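You operate a simulated robot arm through the tools that you are given. There is no shell and no other tool. Be economical: measure what you need, move in short steps, check, and stop when the job is done.

Carry out the task below with a simulated robot arm. There is one attempt and no reset: what you move stays moved.

## Task
Zero the slide gauge, then measure the yellow tomato from the tray at N23 and put it in its ring.
Fine: push the teal slide fully shut and press Zero; the ring goes by the width shown; leave the slide open and the gauge on.

It is judged by the outcome, as a careful person would: the job done as asked, and still so three seconds after it is handed in. It fails if anything else is knocked over, pushed out of place, dropped, spilled or broken.

## Robot
A 5-joint arm with a two-finger parallel gripper, fixed in place. Base frame: the origin is at the foot of the arm, x ahead of it, y to its left, z up; the work surface is at about z = 0.006. Readings come in m, rad, newtons and seconds.
With the tool pointing down near the work surface it reaches from about 0.26 to 0.68 m from the base axis. Its first joint turns from -1.152 to 1.152 rad. The tool tilts only in the upright plane through the base axis and itself; it spins freely about its own axis. Payload 2.9 kg.
The tool frame sits at the grasp point between the pads (the TCP): z along the fingers, y along the line on which they close. The tips reach 0.03 m beyond it. The gripper opens to 0.11 m. The fingers are 0.02 m wide and 0.01 m thick; the gripper's body (0.048 by 0.112 m) begins 0.055 m behind the TCP.
Orientation is that of the tool frame in the base frame, as a unit quaternion [w, x, y, z]. With the fingers straight down and closing along the base's y, the tool's x points along the base's -x, its y along +y and its z along -z.

## Interface
- The arm moves only by the tool jog_arm. Its argument "steps" is a list that holds one entry, the list of rows, each a list of 6 numbers: the shift along the base's x, y, z in units of 50 mm (1.0 is 50 mm), then the turn, a rotation vector about the base's x, y, z in units of 6 degrees (1.0 is 6 degrees). In form: [[[x, y, z, rx, ry, rz], ...]]. A call has 1 to 8 rows; each row shifts and turns the commanded pose from where the row before left it. "jaw" is the opening in per cent of the stroke, from 0 (shut) to 100 (fully open), set as the call begins (left out, the last holds). A call with a number of a shift or a turn outside -1 to 1 is refused whole. A row lasts 0.2 s, in which the tool goes at most 0.05 m and 0.15 rad; a call with a longer step from one row to the next is refused whole, and so is a gripper value outside its range. A pose out of reach is approached as far as the arm can. The call stops where the force on the tool passes 90 N (or 10 N more than at its start, if that is more) or the arm is blocked; 0.2 s more then pass. The fingers move at their own pace (about 0.108 m/s each) and stop on an object; they squeeze with about 30 N. The grip force told is the motor's: it shows also when the fingers shut on nothing. Time passes only in rows, and 0.2 s behind the last, so rows that do not move let the fingers close. The reply holds the time, the measured pose of the TCP, the force on the tool along the base axes, the opening and the grip force, in the units named above and with some noise.
- Cameras (640 x 400 px; columns grow to the right, rows downward): "scene" is fixed at [0.0181, -0.4358, 0.6216]; the picture's right is [0.92, -0.40, 0.00], its down [-0.16, -0.37, -0.92] and it looks along [0.37, 0.84, -0.40] (base axes); focal length 360 px, centre (320, 200). "wrist" rides on the gripper at [-0.036, 0, -0.057] in the tool frame; the picture's right is [0.00, -1.00, 0.00], its down [0.97, 0.00, -0.24] and it looks along [0.24, 0.00, 0.97] (tool axes); focal length 218 px, centre (320, 200). There is no depth. A picture from a camera that has moved, and an enlarged one, comes with that camera's place and axes in the base frame and with its lens.
- get_image(camera): a new picture of that camera. It takes no simulated time.
- inspect(camera, box): a new picture of the part [left, top, right, bottom] of that camera's present view, enlarged. It takes no simulated time.
- finish_job(): hands the job in; it is judged then, once.

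Go step by step. Nothing tells you positions but the pictures and the camera data: compare them with the known pose of the tool, close in by small moves and look again before you grip or let go. The budget is 120 turns and 84 pictures, counting those below and the enlarged ones. Unless the task says otherwise, let go and move clear before handing in, and close with one line.

The tools are called after "Call:" as a command line: name --argument value ..., lists and objects as JSON in quotes. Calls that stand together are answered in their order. jog_arm: Moves the arm, as the interface text tells. Its arguments: {"type":"object","properties":{"steps":{"type":"array"},"jaw":{"type":"number"}},"required":["steps"]} The other tools are called the same way: get_image (camera) takes a picture; inspect (camera, box) takes an enlarged picture of a part of a camera's view; finish_job () hands the job in.

At the start:

```text
time_s: 0.0
tool_pos: [0.3025, 0.3431, 0.3706]
orientation: [0.0, 0.0, 1.0, 0.0]
ft_force: [0.9, 0.5, 1.3]
finger_gap: 0.1102
finger_force: 0.0
```

scene: 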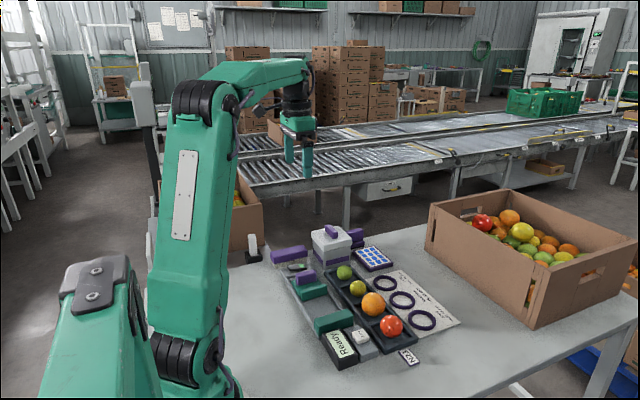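
wrist: 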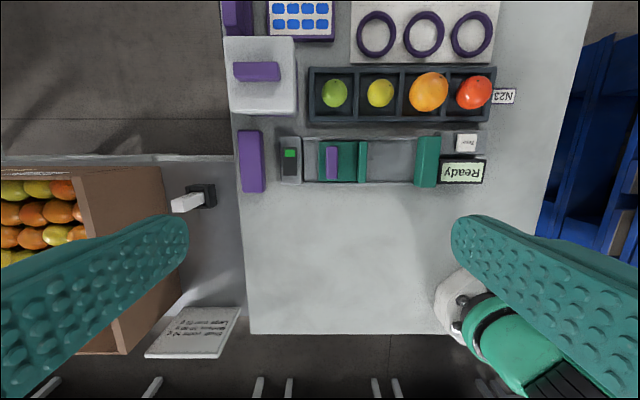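

I see the gauge with the teal slide, a tray of four fruits labelled N23, three rings on a card, and some notes. I'll look closer first.

Call:
inspect --camera "scene" --box '[240, 220, 480, 370]'

Call:
inspect --camera "wrist" --box '[220, 0, 540, 200]'

Call:
inspect --camera "wrist" --box '[130, 180, 290, 380]'

```text
2.67 times, centred on (360, 295) of scene
camera zoom: at [0.0181, -0.4358, 0.6216], right [0.92, -0.4, 0.0], down [-0.16, -0.37, -0.92], along [0.37, 0.84, -0.4], focal length 959 px, centre (213, -53)
```

zoom: 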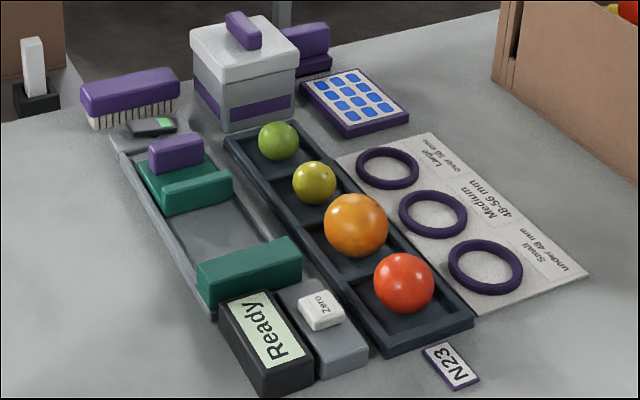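

```text
2.00 times, centred on (380, 100) of wrist
camera zoom: at [0.3377, 0.3434, 0.4284], right [0.0, -1.0, 0.0], down [-0.97, 0.0, 0.24], along [-0.24, 0.0, -0.97], focal length 436 px, centre (200, 400)
```

zoom: 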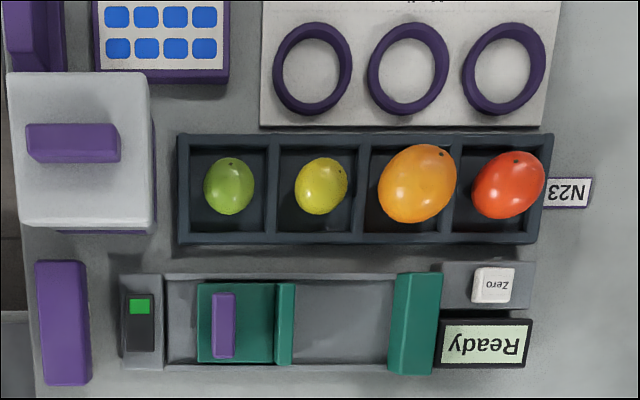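

```text
2.00 times, centred on (210, 280) of wrist
camera zoom: at [0.3377, 0.3434, 0.4284], right [0.0, -1.0, 0.0], down [-0.97, 0.0, 0.24], along [-0.24, 0.0, -0.97], focal length 436 px, centre (540, 40)
```

zoom: 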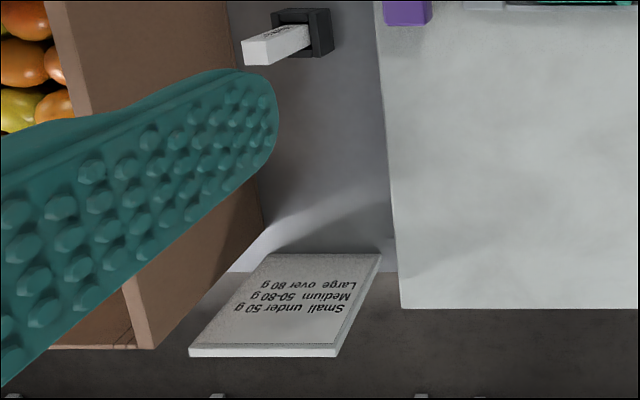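

Medium is 48–56 mm, Small under 48, Large over 56. The purple grip on the slide is near (0.31, 0.325); I'll go above it and look from closer.

Call:
jog_arm --steps '[[[0.05, -0.1, -0.9, 0, 0, 0], [0.05, -0.1, -0.9, 0, 0, 0], [0.05, -0.1, -0.9, 0, 0, 0], [0, -0.07, -0.9, 0, 0, 0], [0, 0, 0, 0, 0, 0]]]' --jaw 45

Call:
get_image --camera "wrist"

Call:
inspect --camera "scene" --box '[240, 220, 480, 370]'

```text
time_s: 1.2
tool_pos: [0.3068, 0.3239, 0.1902]
orientation: [0.001, -0.001, 1.0, 0.0]
ft_force: [0.5, 0.7, -0.6]
finger_gap: 0.0494
finger_force: 0.1
```

```text
78 pictures are left
camera wrist: at [0.343, 0.3235, 0.2473], right [0.0, -1.0, 0.0], down [-0.97, 0.0, 0.24], along [-0.24, 0.0, -0.97], focal length 218 px, centre (320, 200)
```

wrist: 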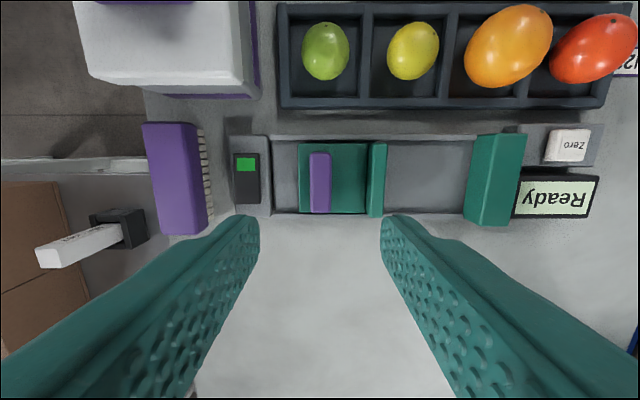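

```text
2.67 times, centred on (360, 295) of scene
camera zoom: at [0.0181, -0.4358, 0.6216], right [0.92, -0.4, 0.0], down [-0.16, -0.37, -0.92], along [0.37, 0.84, -0.4], focal length 959 px, centre (213, -53)
```

zoom: 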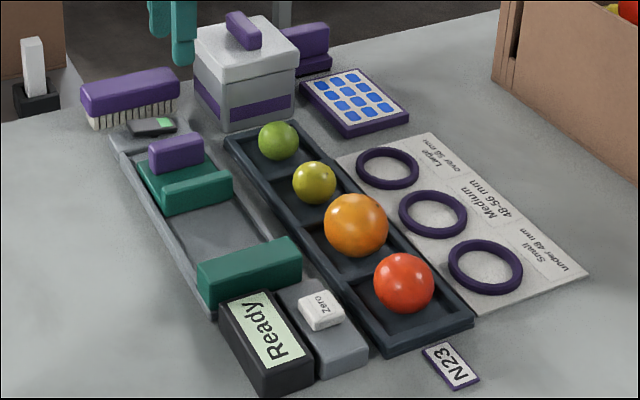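

The grip sits at about (0.310, 0.3245), top near z 0.045, plate near 0.028. I'll descend astride it and close.

Call:
jog_arm --steps '[[[0.06, 0, -0.8, 0, 0, 0], [0, 0, -0.8, 0, 0, 0], [0, 0, -0.6, 0, 0, 0], [0, 0, -0.3, 0, 0, 0], [0, 0, 0, 0, 0, 0]]]'

Call:
get_image --camera "wrist"

Call:
inspect --camera "scene" --box '[240, 190, 400, 290]'

```text
time_s: 2.4
tool_pos: [0.3139, 0.3261, 0.065]
orientation: [0.0, 0.0, 1.0, 0.0]
ft_force: [0.6, 0.5, -0.8]
finger_gap: 0.0496
finger_force: 0.1
```

```text
76 pictures are left
camera wrist: at [0.3495, 0.3251, 0.123], right [0.0, -1.0, 0.0], down [-0.97, 0.0, 0.24], along [-0.24, 0.0, -0.97], focal length 218 px, centre (320, 200)
```

wrist: 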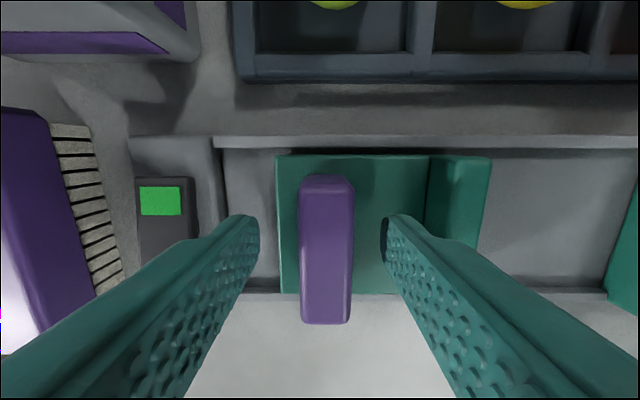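

```text
4.00 times, centred on (320, 240) of scene
camera zoom: at [0.0181, -0.4358, 0.6216], right [0.92, -0.4, 0.0], down [-0.16, -0.37, -0.92], along [0.37, 0.84, -0.4], focal length 1439 px, centre (320, 40)
```

zoom: 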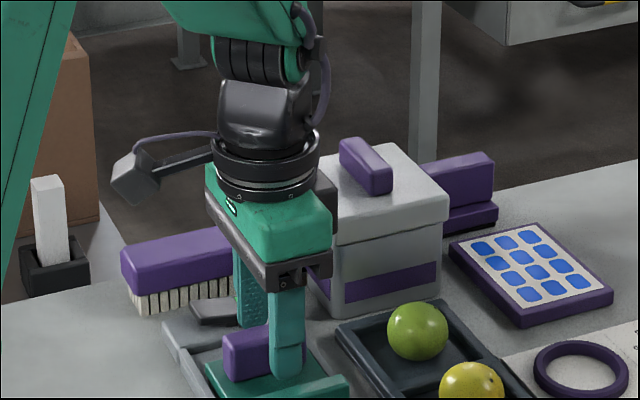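

The fingers stand on either side of the purple grip, so I'll close on it.

Call:
jog_arm --steps '[[[0, 0, 0, 0, 0, 0], [0, 0, 0, 0, 0, 0]]]' --jaw 0

```text
time_s: 3.0
tool_pos: [0.3141, 0.323, 0.0662]
orientation: [-0.002, 0.0, 1.0, -0.001]
ft_force: [6.5, -26.5, 5.2]
finger_gap: 0.0198
finger_force: 45.0
```

Gripped at 0.020 m. Now I slide towards -y in modest steps.

Call:
jog_arm --steps '[[[0, -0.4, 0, 0, 0, 0], [0, -0.4, 0, 0, 0, 0], [0, -0.4, 0, 0, 0, 0], [0, 0, 0, 0, 0, 0]]]'

Call:
get_image --camera "wrist"

```text
time_s: 4.0
tool_pos: [0.3132, 0.2676, 0.067]
orientation: [0.001, -0.001, 1.0, 0.001]
ft_force: [23.2, 0.3, -31.0]
finger_gap: 0.0198
finger_force: 44.7
```

```text
74 pictures are left
camera wrist: at [0.3484, 0.2666, 0.1241], right [0.0, -1.0, 0.0], down [-0.97, 0.0, 0.24], along [-0.24, 0.0, -0.97], focal length 218 px, centre (320, 200)
```

wrist: 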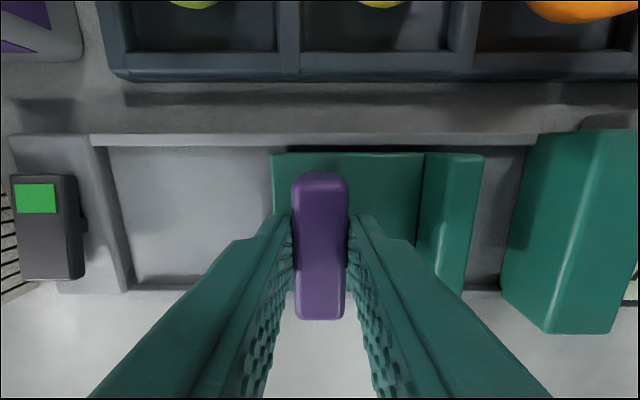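

The slide moves well; a little gap is left. I continue in small steps until it meets the stop.

Call:
jog_arm --steps '[[[0, -0.2, 0, 0, 0, 0], [0, -0.2, 0, 0, 0, 0], [0, -0.15, 0, 0, 0, 0], [0, -0.1, 0, 0, 0, 0], [0, 0, 0, 0, 0, 0]]]'

Call:
get_image --camera "wrist"

Call:
inspect --camera "scene" --box '[270, 260, 430, 370]'

```text
time_s: 5.2
tool_pos: [0.3118, 0.2327, 0.0668]
orientation: [0.0, -0.002, 1.0, 0.0]
ft_force: [12.9, 0.6, -11.5]
finger_gap: 0.0197
finger_force: 45.1
```

```text
73 pictures are left
camera wrist: at [0.3481, 0.2323, 0.1247], right [0.0, -1.0, 0.0], down [-0.97, 0.0, 0.24], along [-0.24, 0.0, -0.97], focal length 218 px, centre (320, 200)
```

wrist: 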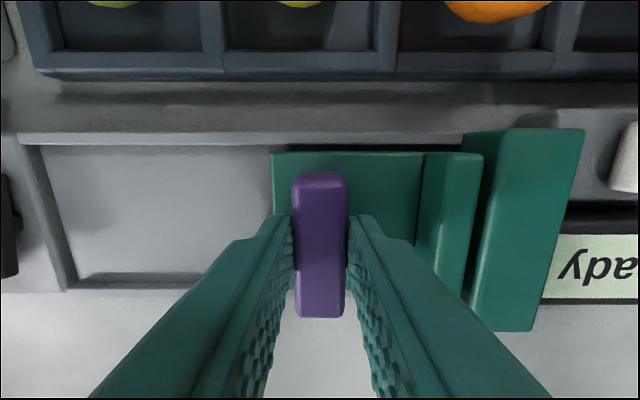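

```text
3.64 times, centred on (350, 315) of scene
camera zoom: at [0.0182, -0.4358, 0.6216], right [0.92, -0.4, 0.0], down [-0.16, -0.37, -0.92], along [0.37, 0.84, -0.4], focal length 1308 px, centre (211, -218)
```

zoom: 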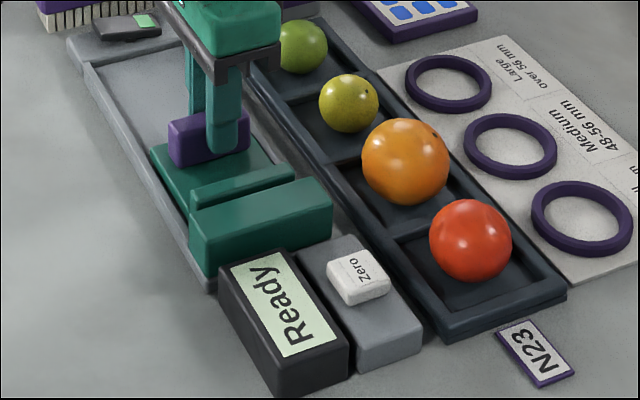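

Not yet touching (no y force); I continue gently.

Call:
jog_arm --steps '[[[0, -0.1, 0, 0, 0, 0], [0, -0.1, 0, 0, 0, 0], [0, -0.1, 0, 0, 0, 0], [0, 0, 0, 0, 0, 0]]]'

Call:
get_image --camera "wrist"

```text
time_s: 6.0
tool_pos: [0.3134, 0.2273, 0.0678]
orientation: [0.006, -0.008, 1.0, 0.004]
ft_force: [-4.3, 10.9, -3.6]
finger_gap: 0.0199
finger_force: 45.2
stopped in row 3: the force on the tool passed its limit (the readings are from after the stop); the commanded pose is now the measured one
```

```text
71 pictures are left
camera wrist: at [0.3476, 0.2272, 0.1252], right [0.02, -1.0, -0.01], down [-0.97, -0.02, 0.23], along [-0.23, 0.0, -0.97], focal length 218 px, centre (320, 200)
```

wrist: 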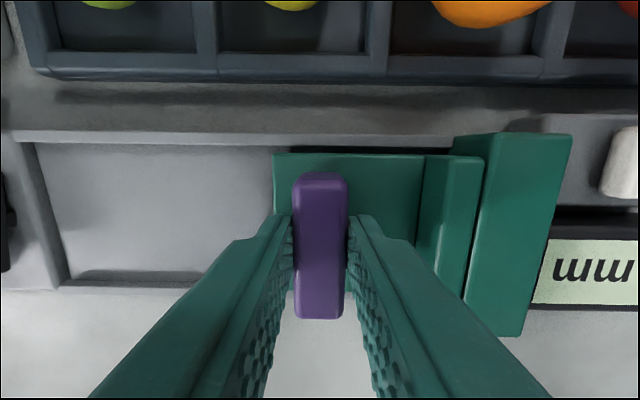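

It stopped against the fixed jaw and the display changed; I'll read it before letting go.

Call:
inspect --camera "scene" --box '[290, 280, 390, 370]'

Call:
jog_arm --steps '[[[0, 0, 0, 0, 0, 0], [0, 0, 0, 0, 0, 0]]]' --jaw 40

Call:
inspect --camera "scene" --box '[290, 280, 390, 370]'

```text
4.44 times, centred on (340, 325) of scene
camera zoom: at [0.0181, -0.4359, 0.6216], right [0.92, -0.4, 0.0], down [-0.16, -0.37, -0.92], along [0.37, 0.84, -0.4], focal length 1599 px, centre (231, -356)
```

zoom: 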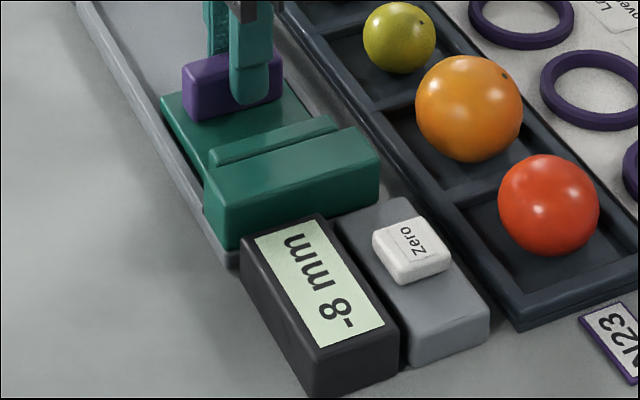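

```text
time_s: 6.6
tool_pos: [0.3127, 0.2271, 0.0678]
orientation: [0.005, -0.008, 1.0, 0.003]
ft_force: [0.6, 0.2, 0.7]
finger_gap: 0.0443
finger_force: 0.1
```

```text
4.44 times, centred on (340, 325) of scene
camera zoom: at [0.0181, -0.4358, 0.6216], right [0.92, -0.4, 0.0], down [-0.16, -0.37, -0.92], along [0.37, 0.84, -0.4], focal length 1599 px, centre (231, -356)
```

zoom: 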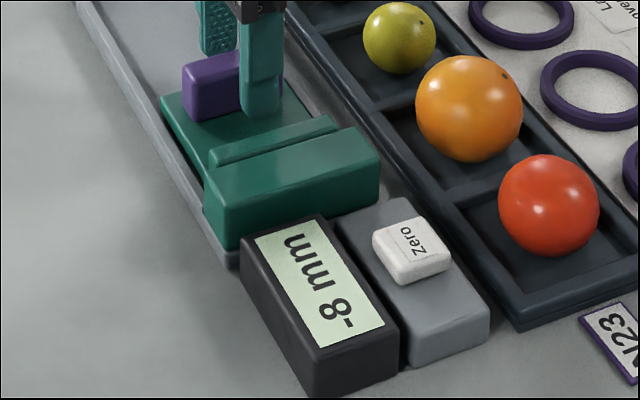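

It reads -8 mm and holds with the slide shut. Now I rise, shut the fingers and go above the Zero button near (0.344, 0.085, 0.031).

Call:
jog_arm --steps '[[[0, 0, 0.6, 0, 0, 0], [0, 0, 0.6, 0, 0, 0], [0.2, -0.7, 0, 0, 0, 0], [0.2, -0.7, 0, 0, 0, 0], [0.2, -0.7, 0, 0, 0, 0], [0.02, -0.74, -0.2, 0, 0, 0], [0, 0, 0, 0, 0, 0]]]'

Call:
jog_arm --steps '[[[0, 0, 0, 0, 0, 0], [0, 0, 0, 0, 0, 0]]]' --jaw 0

Call:
get_image --camera "wrist"

Call:
inspect --camera "scene" --box '[270, 250, 430, 370]'

```text
time_s: 8.2
tool_pos: [0.3412, 0.0852, 0.1164]
orientation: [0.006, -0.008, 1.0, 0.002]
ft_force: [0.4, -0.4, 0.1]
finger_gap: 0.044
finger_force: 0.0
```

```text
time_s: 8.8
tool_pos: [0.3407, 0.0875, 0.1163]
orientation: [0.006, -0.007, 1.0, 0.002]
ft_force: [0.7, 0.7, -0.2]
finger_gap: 0.0001
finger_force: 30.1
```

```text
68 pictures are left
camera wrist: at [0.376, 0.0867, 0.174], right [0.02, -1.0, 0.0], down [-0.97, -0.02, 0.23], along [-0.23, 0.0, -0.97], focal length 218 px, centre (320, 200)
```

wrist: 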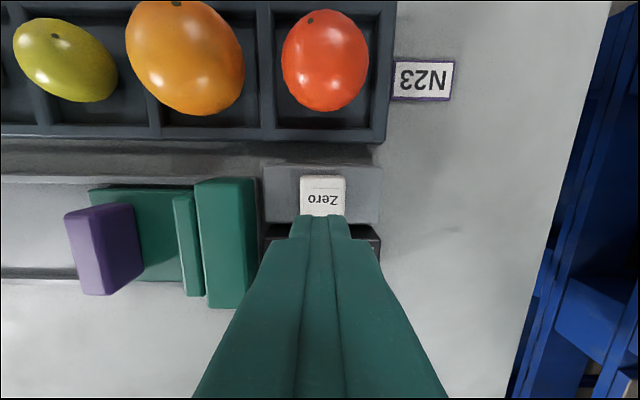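

```text
3.33 times, centred on (350, 310) of scene
camera zoom: at [0.0181, -0.4358, 0.6216], right [0.92, -0.4, 0.0], down [-0.16, -0.37, -0.92], along [0.37, 0.84, -0.4], focal length 1199 px, centre (220, -167)
```

zoom: 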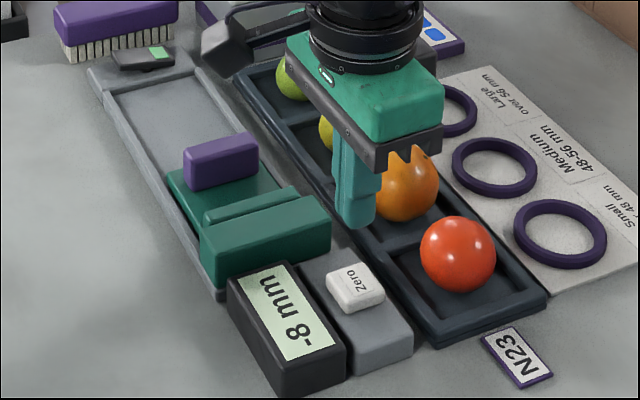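

The button is right below; shift x by 4 mm and come down to just above it.

Call:
jog_arm --steps '[[[0.08, -0.03, -0.4, 0, 0, 0], [0, 0, -0.4, 0, 0, 0], [0, 0, -0.2, 0, 0, 0], [0, 0, -0.05, 0, 0, 0], [0, 0, 0, 0, 0, 0]]]'

Call:
inspect --camera "scene" --box '[290, 280, 390, 370]'

```text
time_s: 10.0
tool_pos: [0.3479, 0.0851, 0.0664]
orientation: [0.006, -0.008, 1.0, 0.002]
ft_force: [0.5, -0.1, 0.3]
finger_gap: 0.0001
finger_force: 29.9
```

```text
4.44 times, centred on (340, 325) of scene
camera zoom: at [0.0181, -0.4358, 0.6216], right [0.92, -0.4, 0.0], down [-0.16, -0.37, -0.92], along [0.37, 0.84, -0.4], focal length 1599 px, centre (231, -356)
```

zoom: 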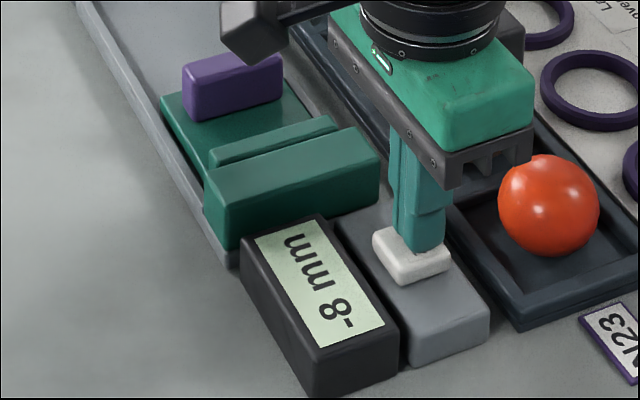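

Just above the button; I'll press in small steps.

Call:
jog_arm --steps '[[[-0.05, 0, -0.04, 0, 0, 0], [0, 0, -0.04, 0, 0, 0], [0, 0, -0.04, 0, 0, 0], [0, 0, 0, 0, 0, 0]]]'

Call:
inspect --camera "scene" --box '[290, 280, 390, 370]'

```text
time_s: 11.0
tool_pos: [0.3441, 0.0825, 0.061]
orientation: [0.006, -0.008, 1.0, 0.001]
ft_force: [-1.3, 1.7, 5.4]
finger_gap: 0.0003
finger_force: 30.2
```

```text
4.44 times, centred on (340, 325) of scene
camera zoom: at [0.0181, -0.4358, 0.6216], right [0.92, -0.4, 0.0], down [-0.16, -0.37, -0.92], along [0.37, 0.84, -0.4], focal length 1599 px, centre (231, -356)
```

zoom: 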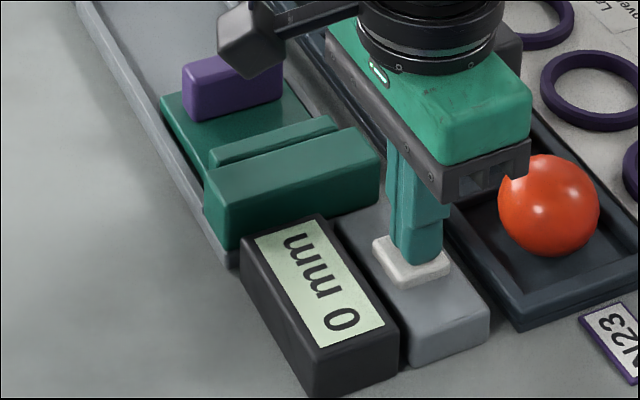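

The gauge shows 0 mm. Now I rise and return to the slide's grip at y≈0.227 to open the slide.

Call:
jog_arm --steps '[[[0, 0, 0.6, 0, 0, 0], [0, 0, 0.7, 0, 0, 0], [-0.2, 0.7, 0, -0.04, 0.11, -0.15], [-0.2, 0.7, 0, 0, 0, 0], [-0.2, 0.75, 0, 0, 0, 0], [-0.08, 0.75, 0, 0, 0, 0], [0, 0, 0, 0, 0, 0]]]'

Call:
jog_arm --steps '[[[0, 0, 0, 0, 0, 0], [0, 0, 0, 0, 0, 0]]]' --jaw 42

Call:
get_image --camera "wrist"

Call:
inspect --camera "scene" --box '[290, 280, 390, 370]'

```text
time_s: 12.6
tool_pos: [0.3115, 0.2297, 0.1237]
orientation: [0.001, 0.0, 1.0, 0.001]
ft_force: [0.4, 1.1, 0.2]
finger_gap: 0.0
finger_force: 30.3
```

```text
time_s: 13.2
tool_pos: [0.3116, 0.2291, 0.1236]
orientation: [0.001, 0.0, 1.0, 0.001]
ft_force: [-0.1, -0.1, -0.9]
finger_gap: 0.046
finger_force: 0.0
```

```text
64 pictures are left
camera wrist: at [0.3469, 0.2291, 0.1807], right [0.0, -1.0, 0.0], down [-0.97, 0.0, 0.24], along [-0.24, 0.0, -0.97], focal length 218 px, centre (320, 200)
```

wrist: 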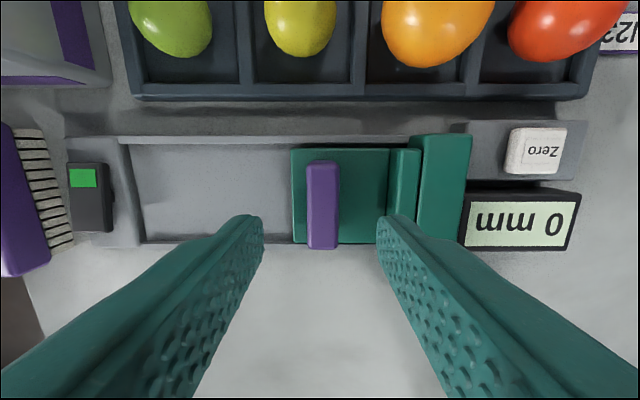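

```text
4.44 times, centred on (340, 325) of scene
camera zoom: at [0.0181, -0.4358, 0.6216], right [0.92, -0.4, 0.0], down [-0.16, -0.37, -0.92], along [0.37, 0.84, -0.4], focal length 1599 px, centre (231, -356)
```

zoom: 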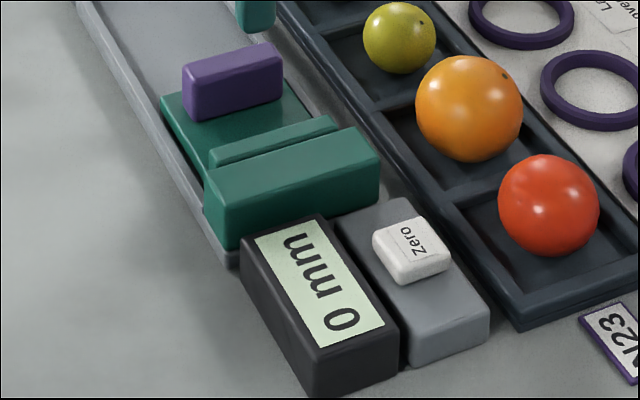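

Zero holds. Descend astride the grip, close, and pull the slide back open.

Call:
jog_arm --steps '[[[0, -0.03, -0.5, 0, 0, 0], [0, 0, -0.5, 0, 0, 0], [0, 0, -0.16, 0, 0, 0], [0, 0, 0, 0, 0, 0]]]'

Call:
jog_arm --steps '[[[0, 0, 0, 0, 0, 0], [0, 0, 0, 0, 0, 0]]]' --jaw 0

Call:
jog_arm --steps '[[[0, 0.3, 0, 0, 0, 0], [0, 0.4, 0, 0, 0, 0], [0, 0.4, 0, 0, 0, 0], [0, 0.4, 0, 0, 0, 0], [0, 0.3, 0, 0, 0, 0], [0, 0, 0, 0, 0, 0]]]'

Call:
jog_arm --steps '[[[0, 0, 0, 0, 0, 0], [0, 0, 0, 0, 0, 0]]]' --jaw 42

Call:
inspect --camera "scene" --box '[240, 220, 480, 370]'

```text
time_s: 14.2
tool_pos: [0.3121, 0.2293, 0.0655]
orientation: [0.001, 0.0, 1.0, 0.0]
ft_force: [0.2, -0.4, -0.3]
finger_gap: 0.046
finger_force: 0.1
```

```text
time_s: 14.8
tool_pos: [0.3119, 0.2282, 0.066]
orientation: [0.0, 0.0, 1.0, 0.0]
ft_force: [0.8, -1.8, -3.8]
finger_gap: 0.0199
finger_force: 45.1
```

```text
time_s: 16.2
tool_pos: [0.3113, 0.3164, 0.0667]
orientation: [0.0, 0.0, 1.0, -0.001]
ft_force: [3.6, 0.1, -17.6]
finger_gap: 0.0199
finger_force: 45.0
```

```text
time_s: 16.8
tool_pos: [0.3129, 0.3171, 0.0666]
orientation: [0.0, 0.0, 1.0, 0.001]
ft_force: [0.6, -0.8, -0.1]
finger_gap: 0.0462
finger_force: 0.2
```

```text
2.67 times, centred on (360, 295) of scene
camera zoom: at [0.0181, -0.4358, 0.6216], right [0.92, -0.4, 0.0], down [-0.16, -0.37, -0.92], along [0.37, 0.84, -0.4], focal length 959 px, centre (213, -53)
```

zoom: 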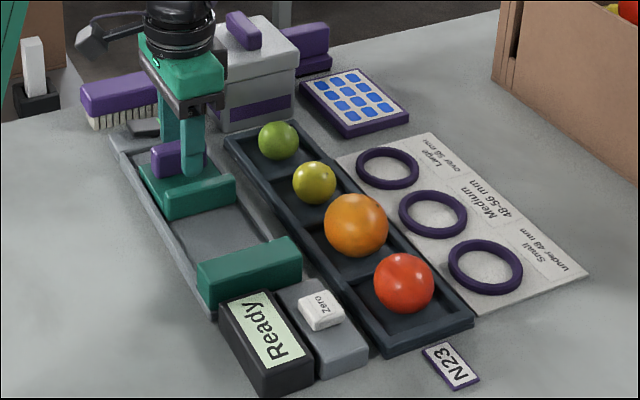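

The slide is open and free again ("Ready"). Now I rise, turn the gripper 90° (to close along x) and go above the yellow tomato near (0.424, 0.242).

Call:
jog_arm --steps '[[[0, 0, 0.9, 0, 0, 0], [0, 0, 0.9, 0, 0, -1], [0, 0, 0.8, 0, 0, -1], [0.45, -0.3, 0, 0, 0, -1], [0.45, -0.3, 0, 0, 0, -1], [0.45, -0.3, 0, 0, 0, -1], [0.45, -0.3, 0, 0, 0, -1], [0.42, -0.3, 0, 0, 0, -1]]]'

Call:
jog_arm --steps '[[[0, 0, 0, 0, 0, -1], [0, 0, 0, 0, 0, -1], [0, 0, 0, 0, 0, -1], [0, 0, 0, 0, 0, -1], [0, 0, 0, 0, 0, -1], [0, 0, 0, 0, 0, -1], [0, 0, 0, 0, 0, -1], [0, 0, 0, 0, 0, -1]]]' --jaw 75

Call:
get_image --camera "wrist"

```text
time_s: 18.6
tool_pos: [0.4211, 0.2407, 0.1952]
orientation: [0.002, 0.359, 0.933, 0.001]
ft_force: [-0.2, 0.1, 0.4]
finger_gap: 0.0461
finger_force: 0.0
```

```text
time_s: 20.4
tool_pos: [0.4216, 0.2429, 0.1967]
orientation: [0.0, 0.708, 0.707, 0.002]
ft_force: [-0.7, 0.7, -0.4]
finger_gap: 0.0827
finger_force: 0.1
```

```text
61 pictures are left
camera wrist: at [0.421, 0.2059, 0.2529], right [-1.0, 0.0, 0.0], down [0.0, 0.97, 0.24], along [0.0, 0.24, -0.97], focal length 218 px, centre (320, 200)
```

wrist: 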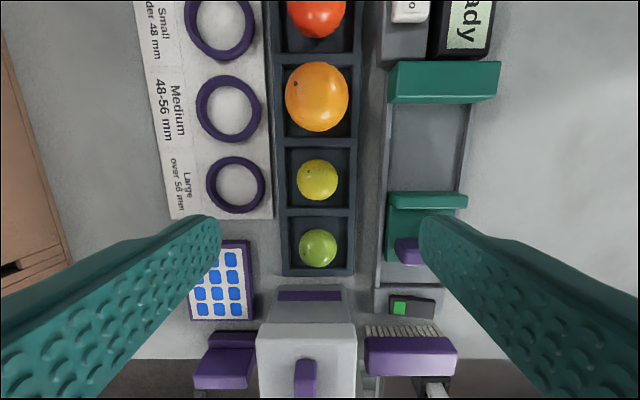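

The yellow tomato is at about (0.424, 0.240), roughly 42 mm wide. I'll descend partway and check alignment.

Call:
jog_arm --steps '[[[0.05, -0.05, -0.7, 0, 0, 0], [0, 0, -0.7, 0, 0, 0], [0, 0, -0.6, 0, 0, 0], [0, 0, -0.2, 0, 0, 0], [0, 0, 0, 0, 0, 0]]]' --jaw 62

Call:
get_image --camera "wrist"

Call:
inspect --camera "scene" --box '[290, 240, 420, 330]'

```text
time_s: 21.6
tool_pos: [0.4234, 0.2393, 0.0868]
orientation: [0.0, 0.707, 0.707, 0.002]
ft_force: [0.0, -0.5, -0.5]
finger_gap: 0.0682
finger_force: 0.2
```

```text
60 pictures are left
camera wrist: at [0.4234, 0.2031, 0.1438], right [-1.0, 0.0, 0.0], down [0.0, 0.97, 0.24], along [0.0, 0.24, -0.97], focal length 218 px, centre (320, 200)
```

wrist: 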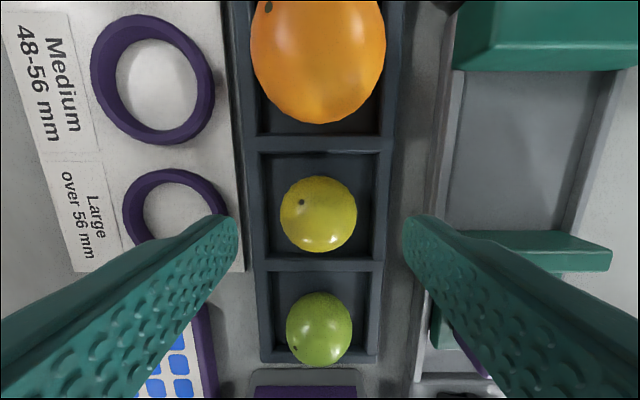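

```text
4.44 times, centred on (355, 285) of scene
camera zoom: at [0.0181, -0.4358, 0.6216], right [0.92, -0.4, 0.0], down [-0.16, -0.37, -0.92], along [0.37, 0.84, -0.4], focal length 1599 px, centre (164, -178)
```

zoom: 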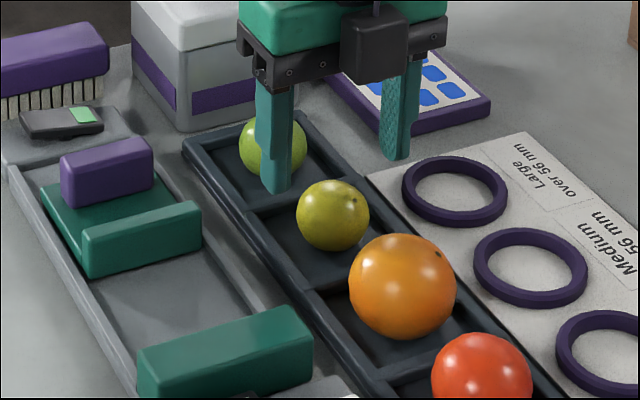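

Well centred. Descend to grip height with the tips just above the tray rim.

Call:
jog_arm --steps '[[[0, 0, -0.3, 0, 0, 0], [0, 0, -0.2, 0, 0, 0], [0, 0, -0.12, 0, 0, 0], [0, 0, 0, 0, 0, 0]]]' --jaw 56

Call:
get_image --camera "wrist"

Call:
inspect --camera "scene" --box '[310, 240, 410, 310]'

```text
time_s: 22.6
tool_pos: [0.4237, 0.2391, 0.0566]
orientation: [0.001, 0.707, 0.707, 0.003]
ft_force: [0.4, -1.2, 0.1]
finger_gap: 0.0617
finger_force: 0.0
```

```text
58 pictures are left
camera wrist: at [0.4237, 0.2022, 0.1126], right [-1.0, 0.0, 0.0], down [0.0, 0.97, 0.24], along [0.0, 0.24, -0.97], focal length 218 px, centre (320, 200)
```

wrist: 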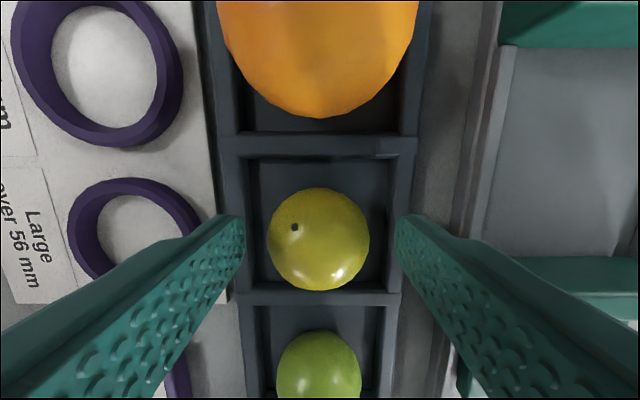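

```text
5.71 times, centred on (360, 275) of scene
camera zoom: at [0.0181, -0.4358, 0.6216], right [0.92, -0.4, 0.0], down [-0.16, -0.37, -0.92], along [0.37, 0.84, -0.4], focal length 2056 px, centre (91, -229)
```

zoom: 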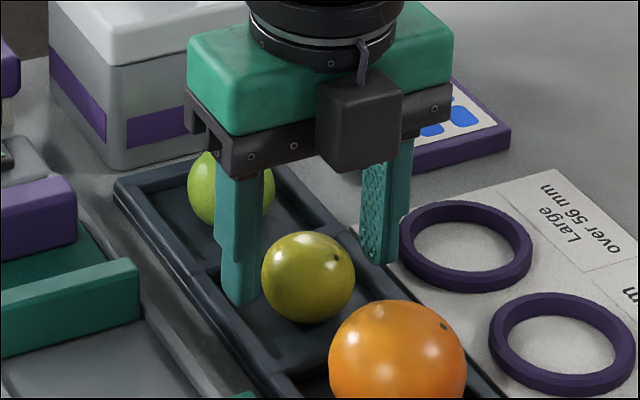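

Lower by 4 mm to get below the equator, then close gently to just under the tomato's width.

Call:
jog_arm --steps '[[[0, 0, -0.08, 0, 0, 0], [0, 0, 0, 0, 0, 0]]]'

Call:
jog_arm --steps '[[[0, 0, 0, 0, 0, 0], [0, 0, 0, 0, 0, 0], [0, 0, 0, 0, 0, 0]]]' --jaw 34

Call:
get_image --camera "wrist"

```text
time_s: 23.2
tool_pos: [0.425, 0.2387, 0.0512]
orientation: [0.001, 0.707, 0.707, 0.002]
ft_force: [-0.9, 0.3, 0.4]
finger_gap: 0.0616
finger_force: 0.1
```

```text
time_s: 24.0
tool_pos: [0.4248, 0.2379, 0.0491]
orientation: [0.0, 0.708, 0.707, 0.002]
ft_force: [0.6, -0.5, -0.5]
finger_gap: 0.0427
finger_force: 16.2
```

```text
56 pictures are left
camera wrist: at [0.4243, 0.2023, 0.1081], right [-1.0, 0.0, 0.0], down [0.0, 0.97, 0.24], along [0.0, 0.24, -0.97], focal length 218 px, centre (320, 200)
```

wrist: 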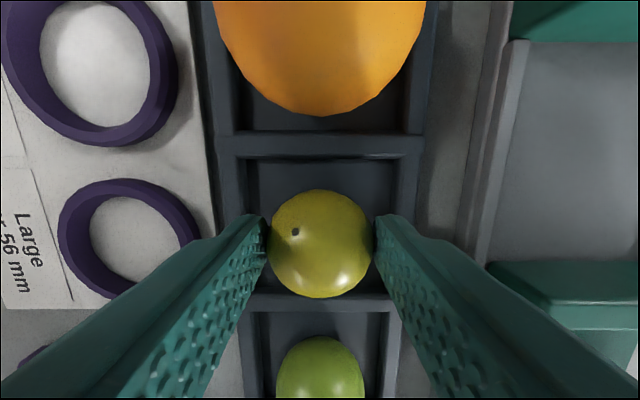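

Gripped at 42.7 mm. Lift and carry to the gap between the jaws, near (0.311, 0.207).

Call:
jog_arm --steps '[[[0, 0, 0.4, 0, 0, 0], [0, 0, 0.7, 0, 0, 0], [0, 0, 0.6, 0, 0, 0], [-0.6, -0.16, 0, 0, 0, 0], [-0.6, -0.16, 0, 0, 0, 0], [-0.6, -0.16, 0, 0, 0, 0], [-0.46, -0.16, 0, 0, 0, 0], [0, 0, 0, 0, 0, 0]]]'

Call:
get_image --camera "wrist"

Call:
inspect --camera "scene" --box '[260, 220, 420, 330]'

```text
time_s: 25.8
tool_pos: [0.3123, 0.2068, 0.1339]
orientation: [0.001, 0.707, 0.707, 0.001]
ft_force: [-0.1, -0.1, 0.4]
finger_gap: 0.0374
finger_force: 0.0
```

```text
55 pictures are left
camera wrist: at [0.3117, 0.1702, 0.1919], right [-1.0, 0.0, 0.0], down [0.0, 0.97, 0.24], along [0.0, 0.24, -0.97], focal length 218 px, centre (320, 200)
```

wrist: 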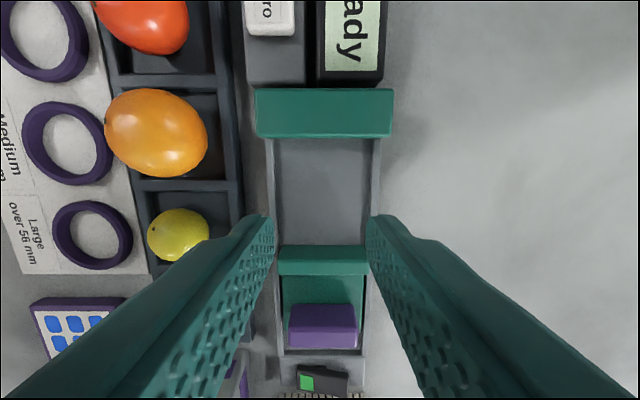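

```text
3.64 times, centred on (340, 275) of scene
camera zoom: at [0.0181, -0.4358, 0.6216], right [0.92, -0.4, 0.0], down [-0.16, -0.37, -0.92], along [0.37, 0.84, -0.4], focal length 1308 px, centre (247, -73)
```

zoom: 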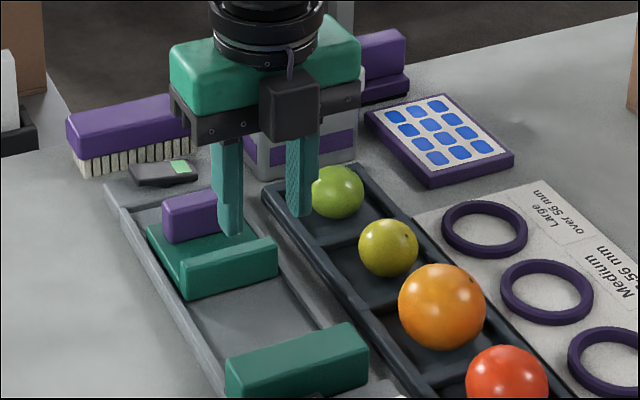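

The tomato slipped out and is still in its tray cell; nothing else was touched. I go back, check, and grip a bit lower and firmer.

Call:
jog_arm --steps '[[[0.6, 0.16, 0, 0, 0, 0], [0.6, 0.16, 0, 0, 0, 0], [0.6, 0.16, 0, 0, 0, 0], [0.46, 0.16, 0, 0, 0, 0], [0, 0, -0.6, 0, 0, 0], [0, 0, -0.3, 0, 0, 0], [0, 0, 0, 0, 0, 0]]]' --jaw 56

Call:
get_image --camera "wrist"

Call:
inspect --camera "scene" --box '[310, 240, 410, 310]'

```text
time_s: 27.4
tool_pos: [0.4243, 0.2398, 0.0922]
orientation: [0.0, 0.708, 0.706, 0.002]
ft_force: [0.2, 0.1, -1.0]
finger_gap: 0.0615
finger_force: 0.0
```

```text
53 pictures are left
camera wrist: at [0.4243, 0.2025, 0.1488], right [-1.0, 0.0, 0.0], down [0.0, 0.97, 0.24], along [0.0, 0.24, -0.97], focal length 218 px, centre (320, 200)
```

wrist: 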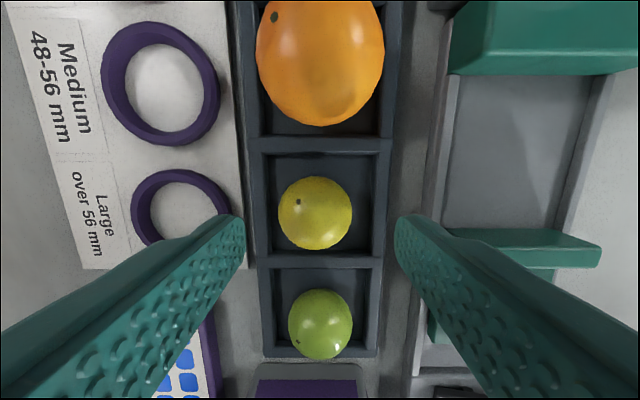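

```text
5.71 times, centred on (360, 275) of scene
camera zoom: at [0.0181, -0.4358, 0.6216], right [0.92, -0.4, 0.0], down [-0.16, -0.37, -0.92], along [0.37, 0.84, -0.4], focal length 2056 px, centre (91, -229)
```

zoom: 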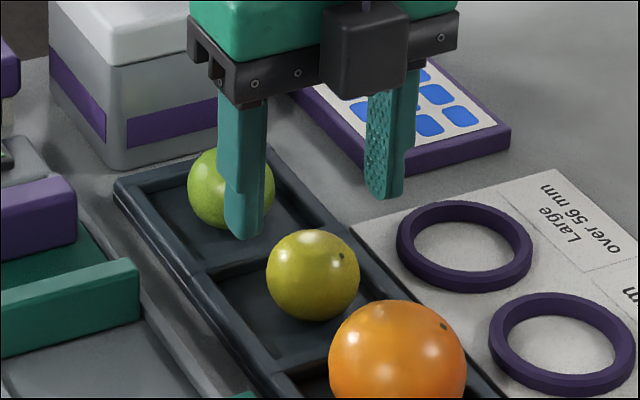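

It rests in its cell at (0.427, 0.2395). Descend to TCP z≈0.046 watching force.

Call:
jog_arm --steps '[[[0.05, 0, -0.4, 0, 0, 0], [0, 0, -0.3, 0, 0, 0], [0, 0, -0.1, 0, 0, 0], [0, 0, -0.06, 0, 0, 0], [0, 0, -0.04, 0, 0, 0], [0, 0, 0, 0, 0, 0]]]'

Call:
get_image --camera "wrist"

```text
time_s: 28.8
tool_pos: [0.4272, 0.2396, 0.0449]
orientation: [0.001, 0.707, 0.707, 0.002]
ft_force: [-0.9, 1.5, 1.7]
finger_gap: 0.0621
finger_force: 0.1
```

```text
51 pictures are left
camera wrist: at [0.4267, 0.2018, 0.1022], right [-1.0, 0.0, 0.0], down [0.0, 0.97, 0.24], along [0.0, 0.24, -0.97], focal length 218 px, centre (320, 200)
```

wrist: 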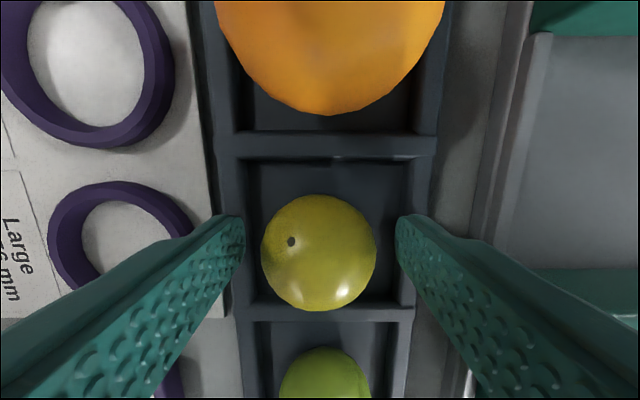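

Aligned, tips below the equator. Close firmly.

Call:
jog_arm --steps '[[[0, 0, 0, 0, 0, 0], [0, 0, 0, 0, 0, 0], [0, 0, 0, 0, 0, 0]]]' --jaw 20

Call:
jog_arm --steps '[[[0, 0, 0.3, 0, 0, 0], [0, 0, 0.3, 0, 0, 0], [0, 0, 0, 0, 0, 0]]]'

Call:
get_image --camera "wrist"

Call:
inspect --camera "scene" --box '[310, 230, 410, 300]'

```text
time_s: 29.6
tool_pos: [0.426, 0.2376, 0.0447]
orientation: [0.0, 0.707, 0.707, 0.002]
ft_force: [-0.2, -0.2, -0.2]
finger_gap: 0.0428
finger_force: 15.9
```

```text
time_s: 30.4
tool_pos: [0.4282, 0.238, 0.0763]
orientation: [0.0, 0.707, 0.707, 0.002]
ft_force: [-0.1, 0.2, -0.1]
finger_gap: 0.0429
finger_force: 16.1
```

```text
50 pictures are left
camera wrist: at [0.4273, 0.2012, 0.1335], right [-1.0, 0.0, 0.0], down [0.0, 0.97, 0.24], along [0.0, 0.24, -0.97], focal length 218 px, centre (320, 200)
```

wrist: 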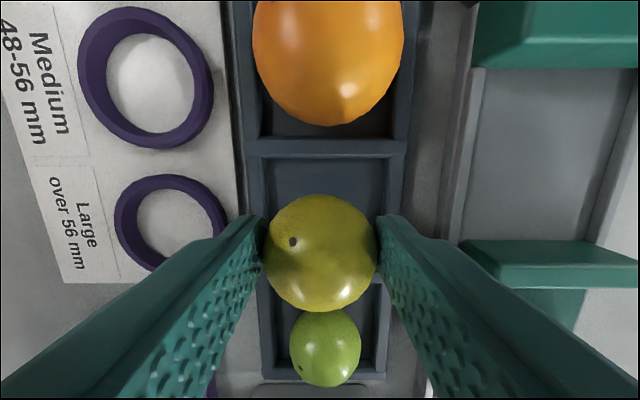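

```text
5.71 times, centred on (360, 265) of scene
camera zoom: at [0.0181, -0.4358, 0.6216], right [0.92, -0.4, 0.0], down [-0.16, -0.37, -0.92], along [0.37, 0.84, -0.4], focal length 2056 px, centre (91, -171)
```

zoom: 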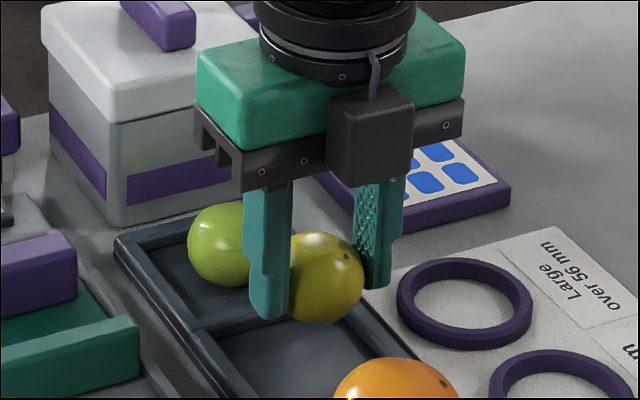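

It's held and lifted. Carry slowly to the gauge gap.

Call:
jog_arm --steps '[[[0, 0, 0.45, 0, 0, 0], [-0.2, -0.05, 0.4, 0, 0, 0], [-0.4, -0.11, 0, 0, 0, 0], [-0.5, -0.13, 0, 0, 0, 0], [-0.5, -0.13, 0, 0, 0, 0], [-0.4, -0.11, 0, 0, 0, 0], [-0.32, -0.09, 0, 0, 0, 0], [0, 0, 0, 0, 0, 0]]]'

Call:
get_image --camera "wrist"

```text
time_s: 32.2
tool_pos: [0.3112, 0.209, 0.1172]
orientation: [0.001, 0.707, 0.707, 0.002]
ft_force: [-0.3, 0.3, 0.6]
finger_gap: 0.0424
finger_force: 16.1
```

```text
48 pictures are left
camera wrist: at [0.3107, 0.1727, 0.1757], right [-1.0, 0.0, 0.0], down [0.0, 0.97, 0.24], along [0.0, 0.24, -0.97], focal length 218 px, centre (320, 200)
```

wrist: 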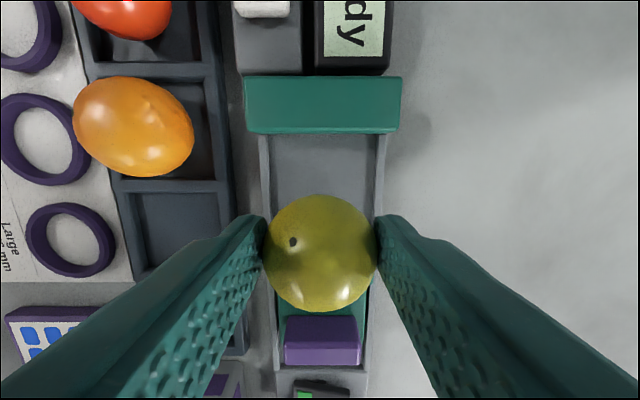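

The tomato is over the gap between jaws. Descend to near the bed, then feel for contact.

Call:
jog_arm --steps '[[[-0.05, -0.03, -0.5, 0, 0, 0], [0, 0, -0.4, 0, 0, 0], [0, 0, -0.2, 0, 0, 0], [0, 0, 0, 0, 0, 0]]]'

Call:
get_image --camera "wrist"

Call:
inspect --camera "scene" --box '[270, 250, 390, 340]'

```text
time_s: 33.2
tool_pos: [0.3089, 0.2068, 0.0641]
orientation: [0.0, 0.707, 0.707, 0.002]
ft_force: [0.0, 0.0, 0.2]
finger_gap: 0.0427
finger_force: 16.2
```

```text
47 pictures are left
camera wrist: at [0.3078, 0.1704, 0.1209], right [-1.0, 0.0, 0.0], down [0.0, 0.97, 0.24], along [0.0, 0.24, -0.97], focal length 218 px, centre (320, 200)
```

wrist: 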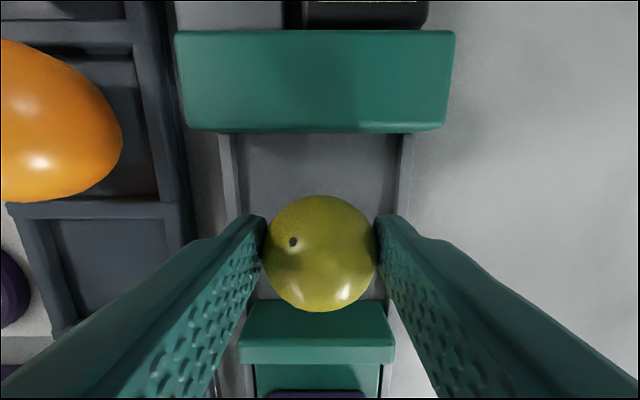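

```text
4.44 times, centred on (330, 295) of scene
camera zoom: at [0.0181, -0.4358, 0.6216], right [0.92, -0.4, 0.0], down [-0.16, -0.37, -0.92], along [0.37, 0.84, -0.4], focal length 1599 px, centre (276, -222)
```

zoom: 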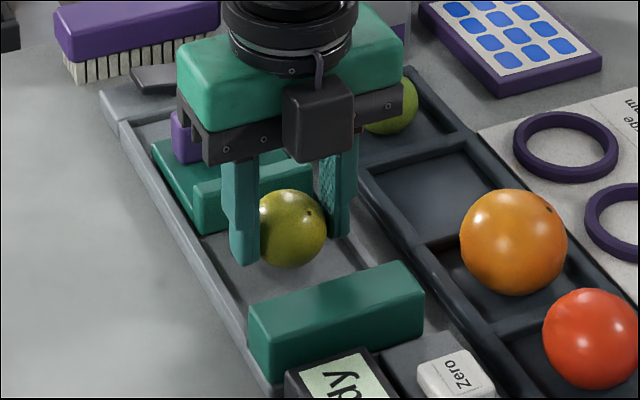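

Clear on all sides. Lower in small steps to feel the bed.

Call:
jog_arm --steps '[[[0, 0, -0.08, 0, 0, 0], [0, 0, -0.06, 0, 0, 0], [0, 0, -0.06, 0, 0, 0], [0, 0, 0, 0, 0, 0]]]'

Call:
inspect --camera "scene" --box '[280, 260, 370, 330]'

```text
time_s: 34.2
tool_pos: [0.3079, 0.2084, 0.0537]
orientation: [0.001, 0.707, 0.707, 0.002]
ft_force: [-0.3, -0.8, -0.7]
finger_gap: 0.0425
finger_force: 15.9
```

```text
5.71 times, centred on (325, 295) of scene
camera zoom: at [0.0181, -0.4358, 0.6216], right [0.92, -0.4, 0.0], down [-0.16, -0.37, -0.92], along [0.37, 0.84, -0.4], focal length 2056 px, centre (291, -343)
```

zoom: 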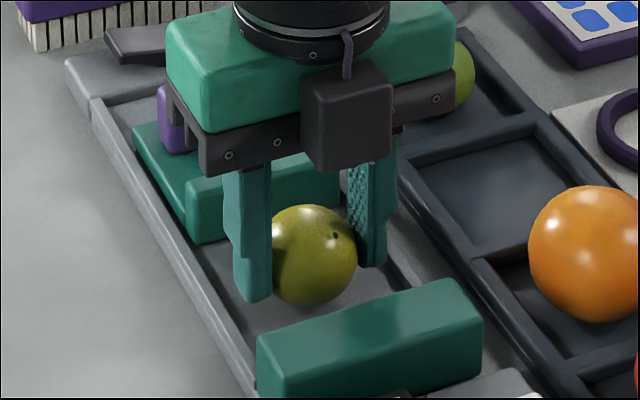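

No contact yet; continue lowering.

Call:
jog_arm --steps '[[[0, 0, -0.04, 0, 0, 0], [0, 0, -0.04, 0, 0, 0], [0, 0, 0, 0, 0, 0]]]'

```text
time_s: 35.0
tool_pos: [0.3088, 0.2057, 0.05]
orientation: [0.0, 0.707, 0.707, 0.002]
ft_force: [-6.2, 0.7, 14.8]
finger_gap: 0.0424
finger_force: 16.1
```

Contact with the bed felt (15 N). I ease up slightly and release just enough, then rise straight up.

Call:
jog_arm --steps '[[[0, 0, 0.02, 0, 0, 0], [0, 0, 0, 0, 0, 0]]]'

Call:
jog_arm --steps '[[[0, 0, 0, 0, 0, 0], [0, 0, 0, 0, 0, 0]]]' --jaw 46

Call:
get_image --camera "wrist"

Call:
inspect --camera "scene" --box '[280, 260, 370, 330]'

```text
time_s: 35.6
tool_pos: [0.3074, 0.2055, 0.0499]
orientation: [0.001, 0.707, 0.707, 0.001]
ft_force: [0.8, 0.1, -1.7]
finger_gap: 0.0423
finger_force: 16.2
```

```text
time_s: 36.2
tool_pos: [0.3085, 0.206, 0.0505]
orientation: [0.001, 0.707, 0.708, 0.002]
ft_force: [-0.1, 0.8, -0.1]
finger_gap: 0.0506
finger_force: 0.0
```

```text
44 pictures are left
camera wrist: at [0.3076, 0.1699, 0.1081], right [-1.0, 0.0, 0.0], down [0.0, 0.97, 0.24], along [0.0, 0.24, -0.97], focal length 218 px, centre (320, 200)
```

wrist: 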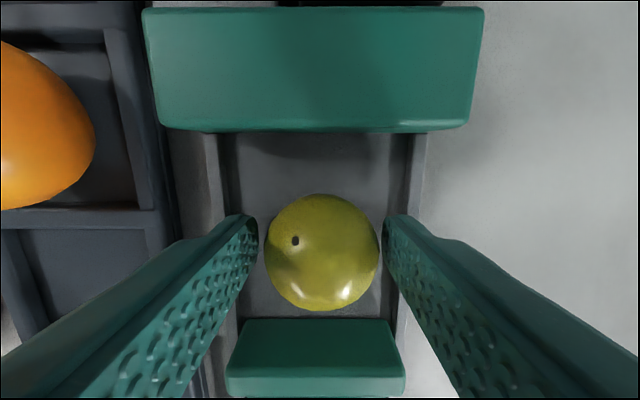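

```text
5.71 times, centred on (325, 295) of scene
camera zoom: at [0.0181, -0.4358, 0.6216], right [0.92, -0.4, 0.0], down [-0.16, -0.37, -0.92], along [0.37, 0.84, -0.4], focal length 2056 px, centre (291, -343)
```

zoom: 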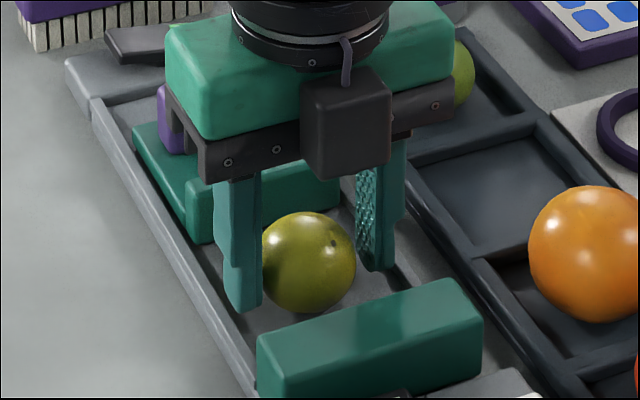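

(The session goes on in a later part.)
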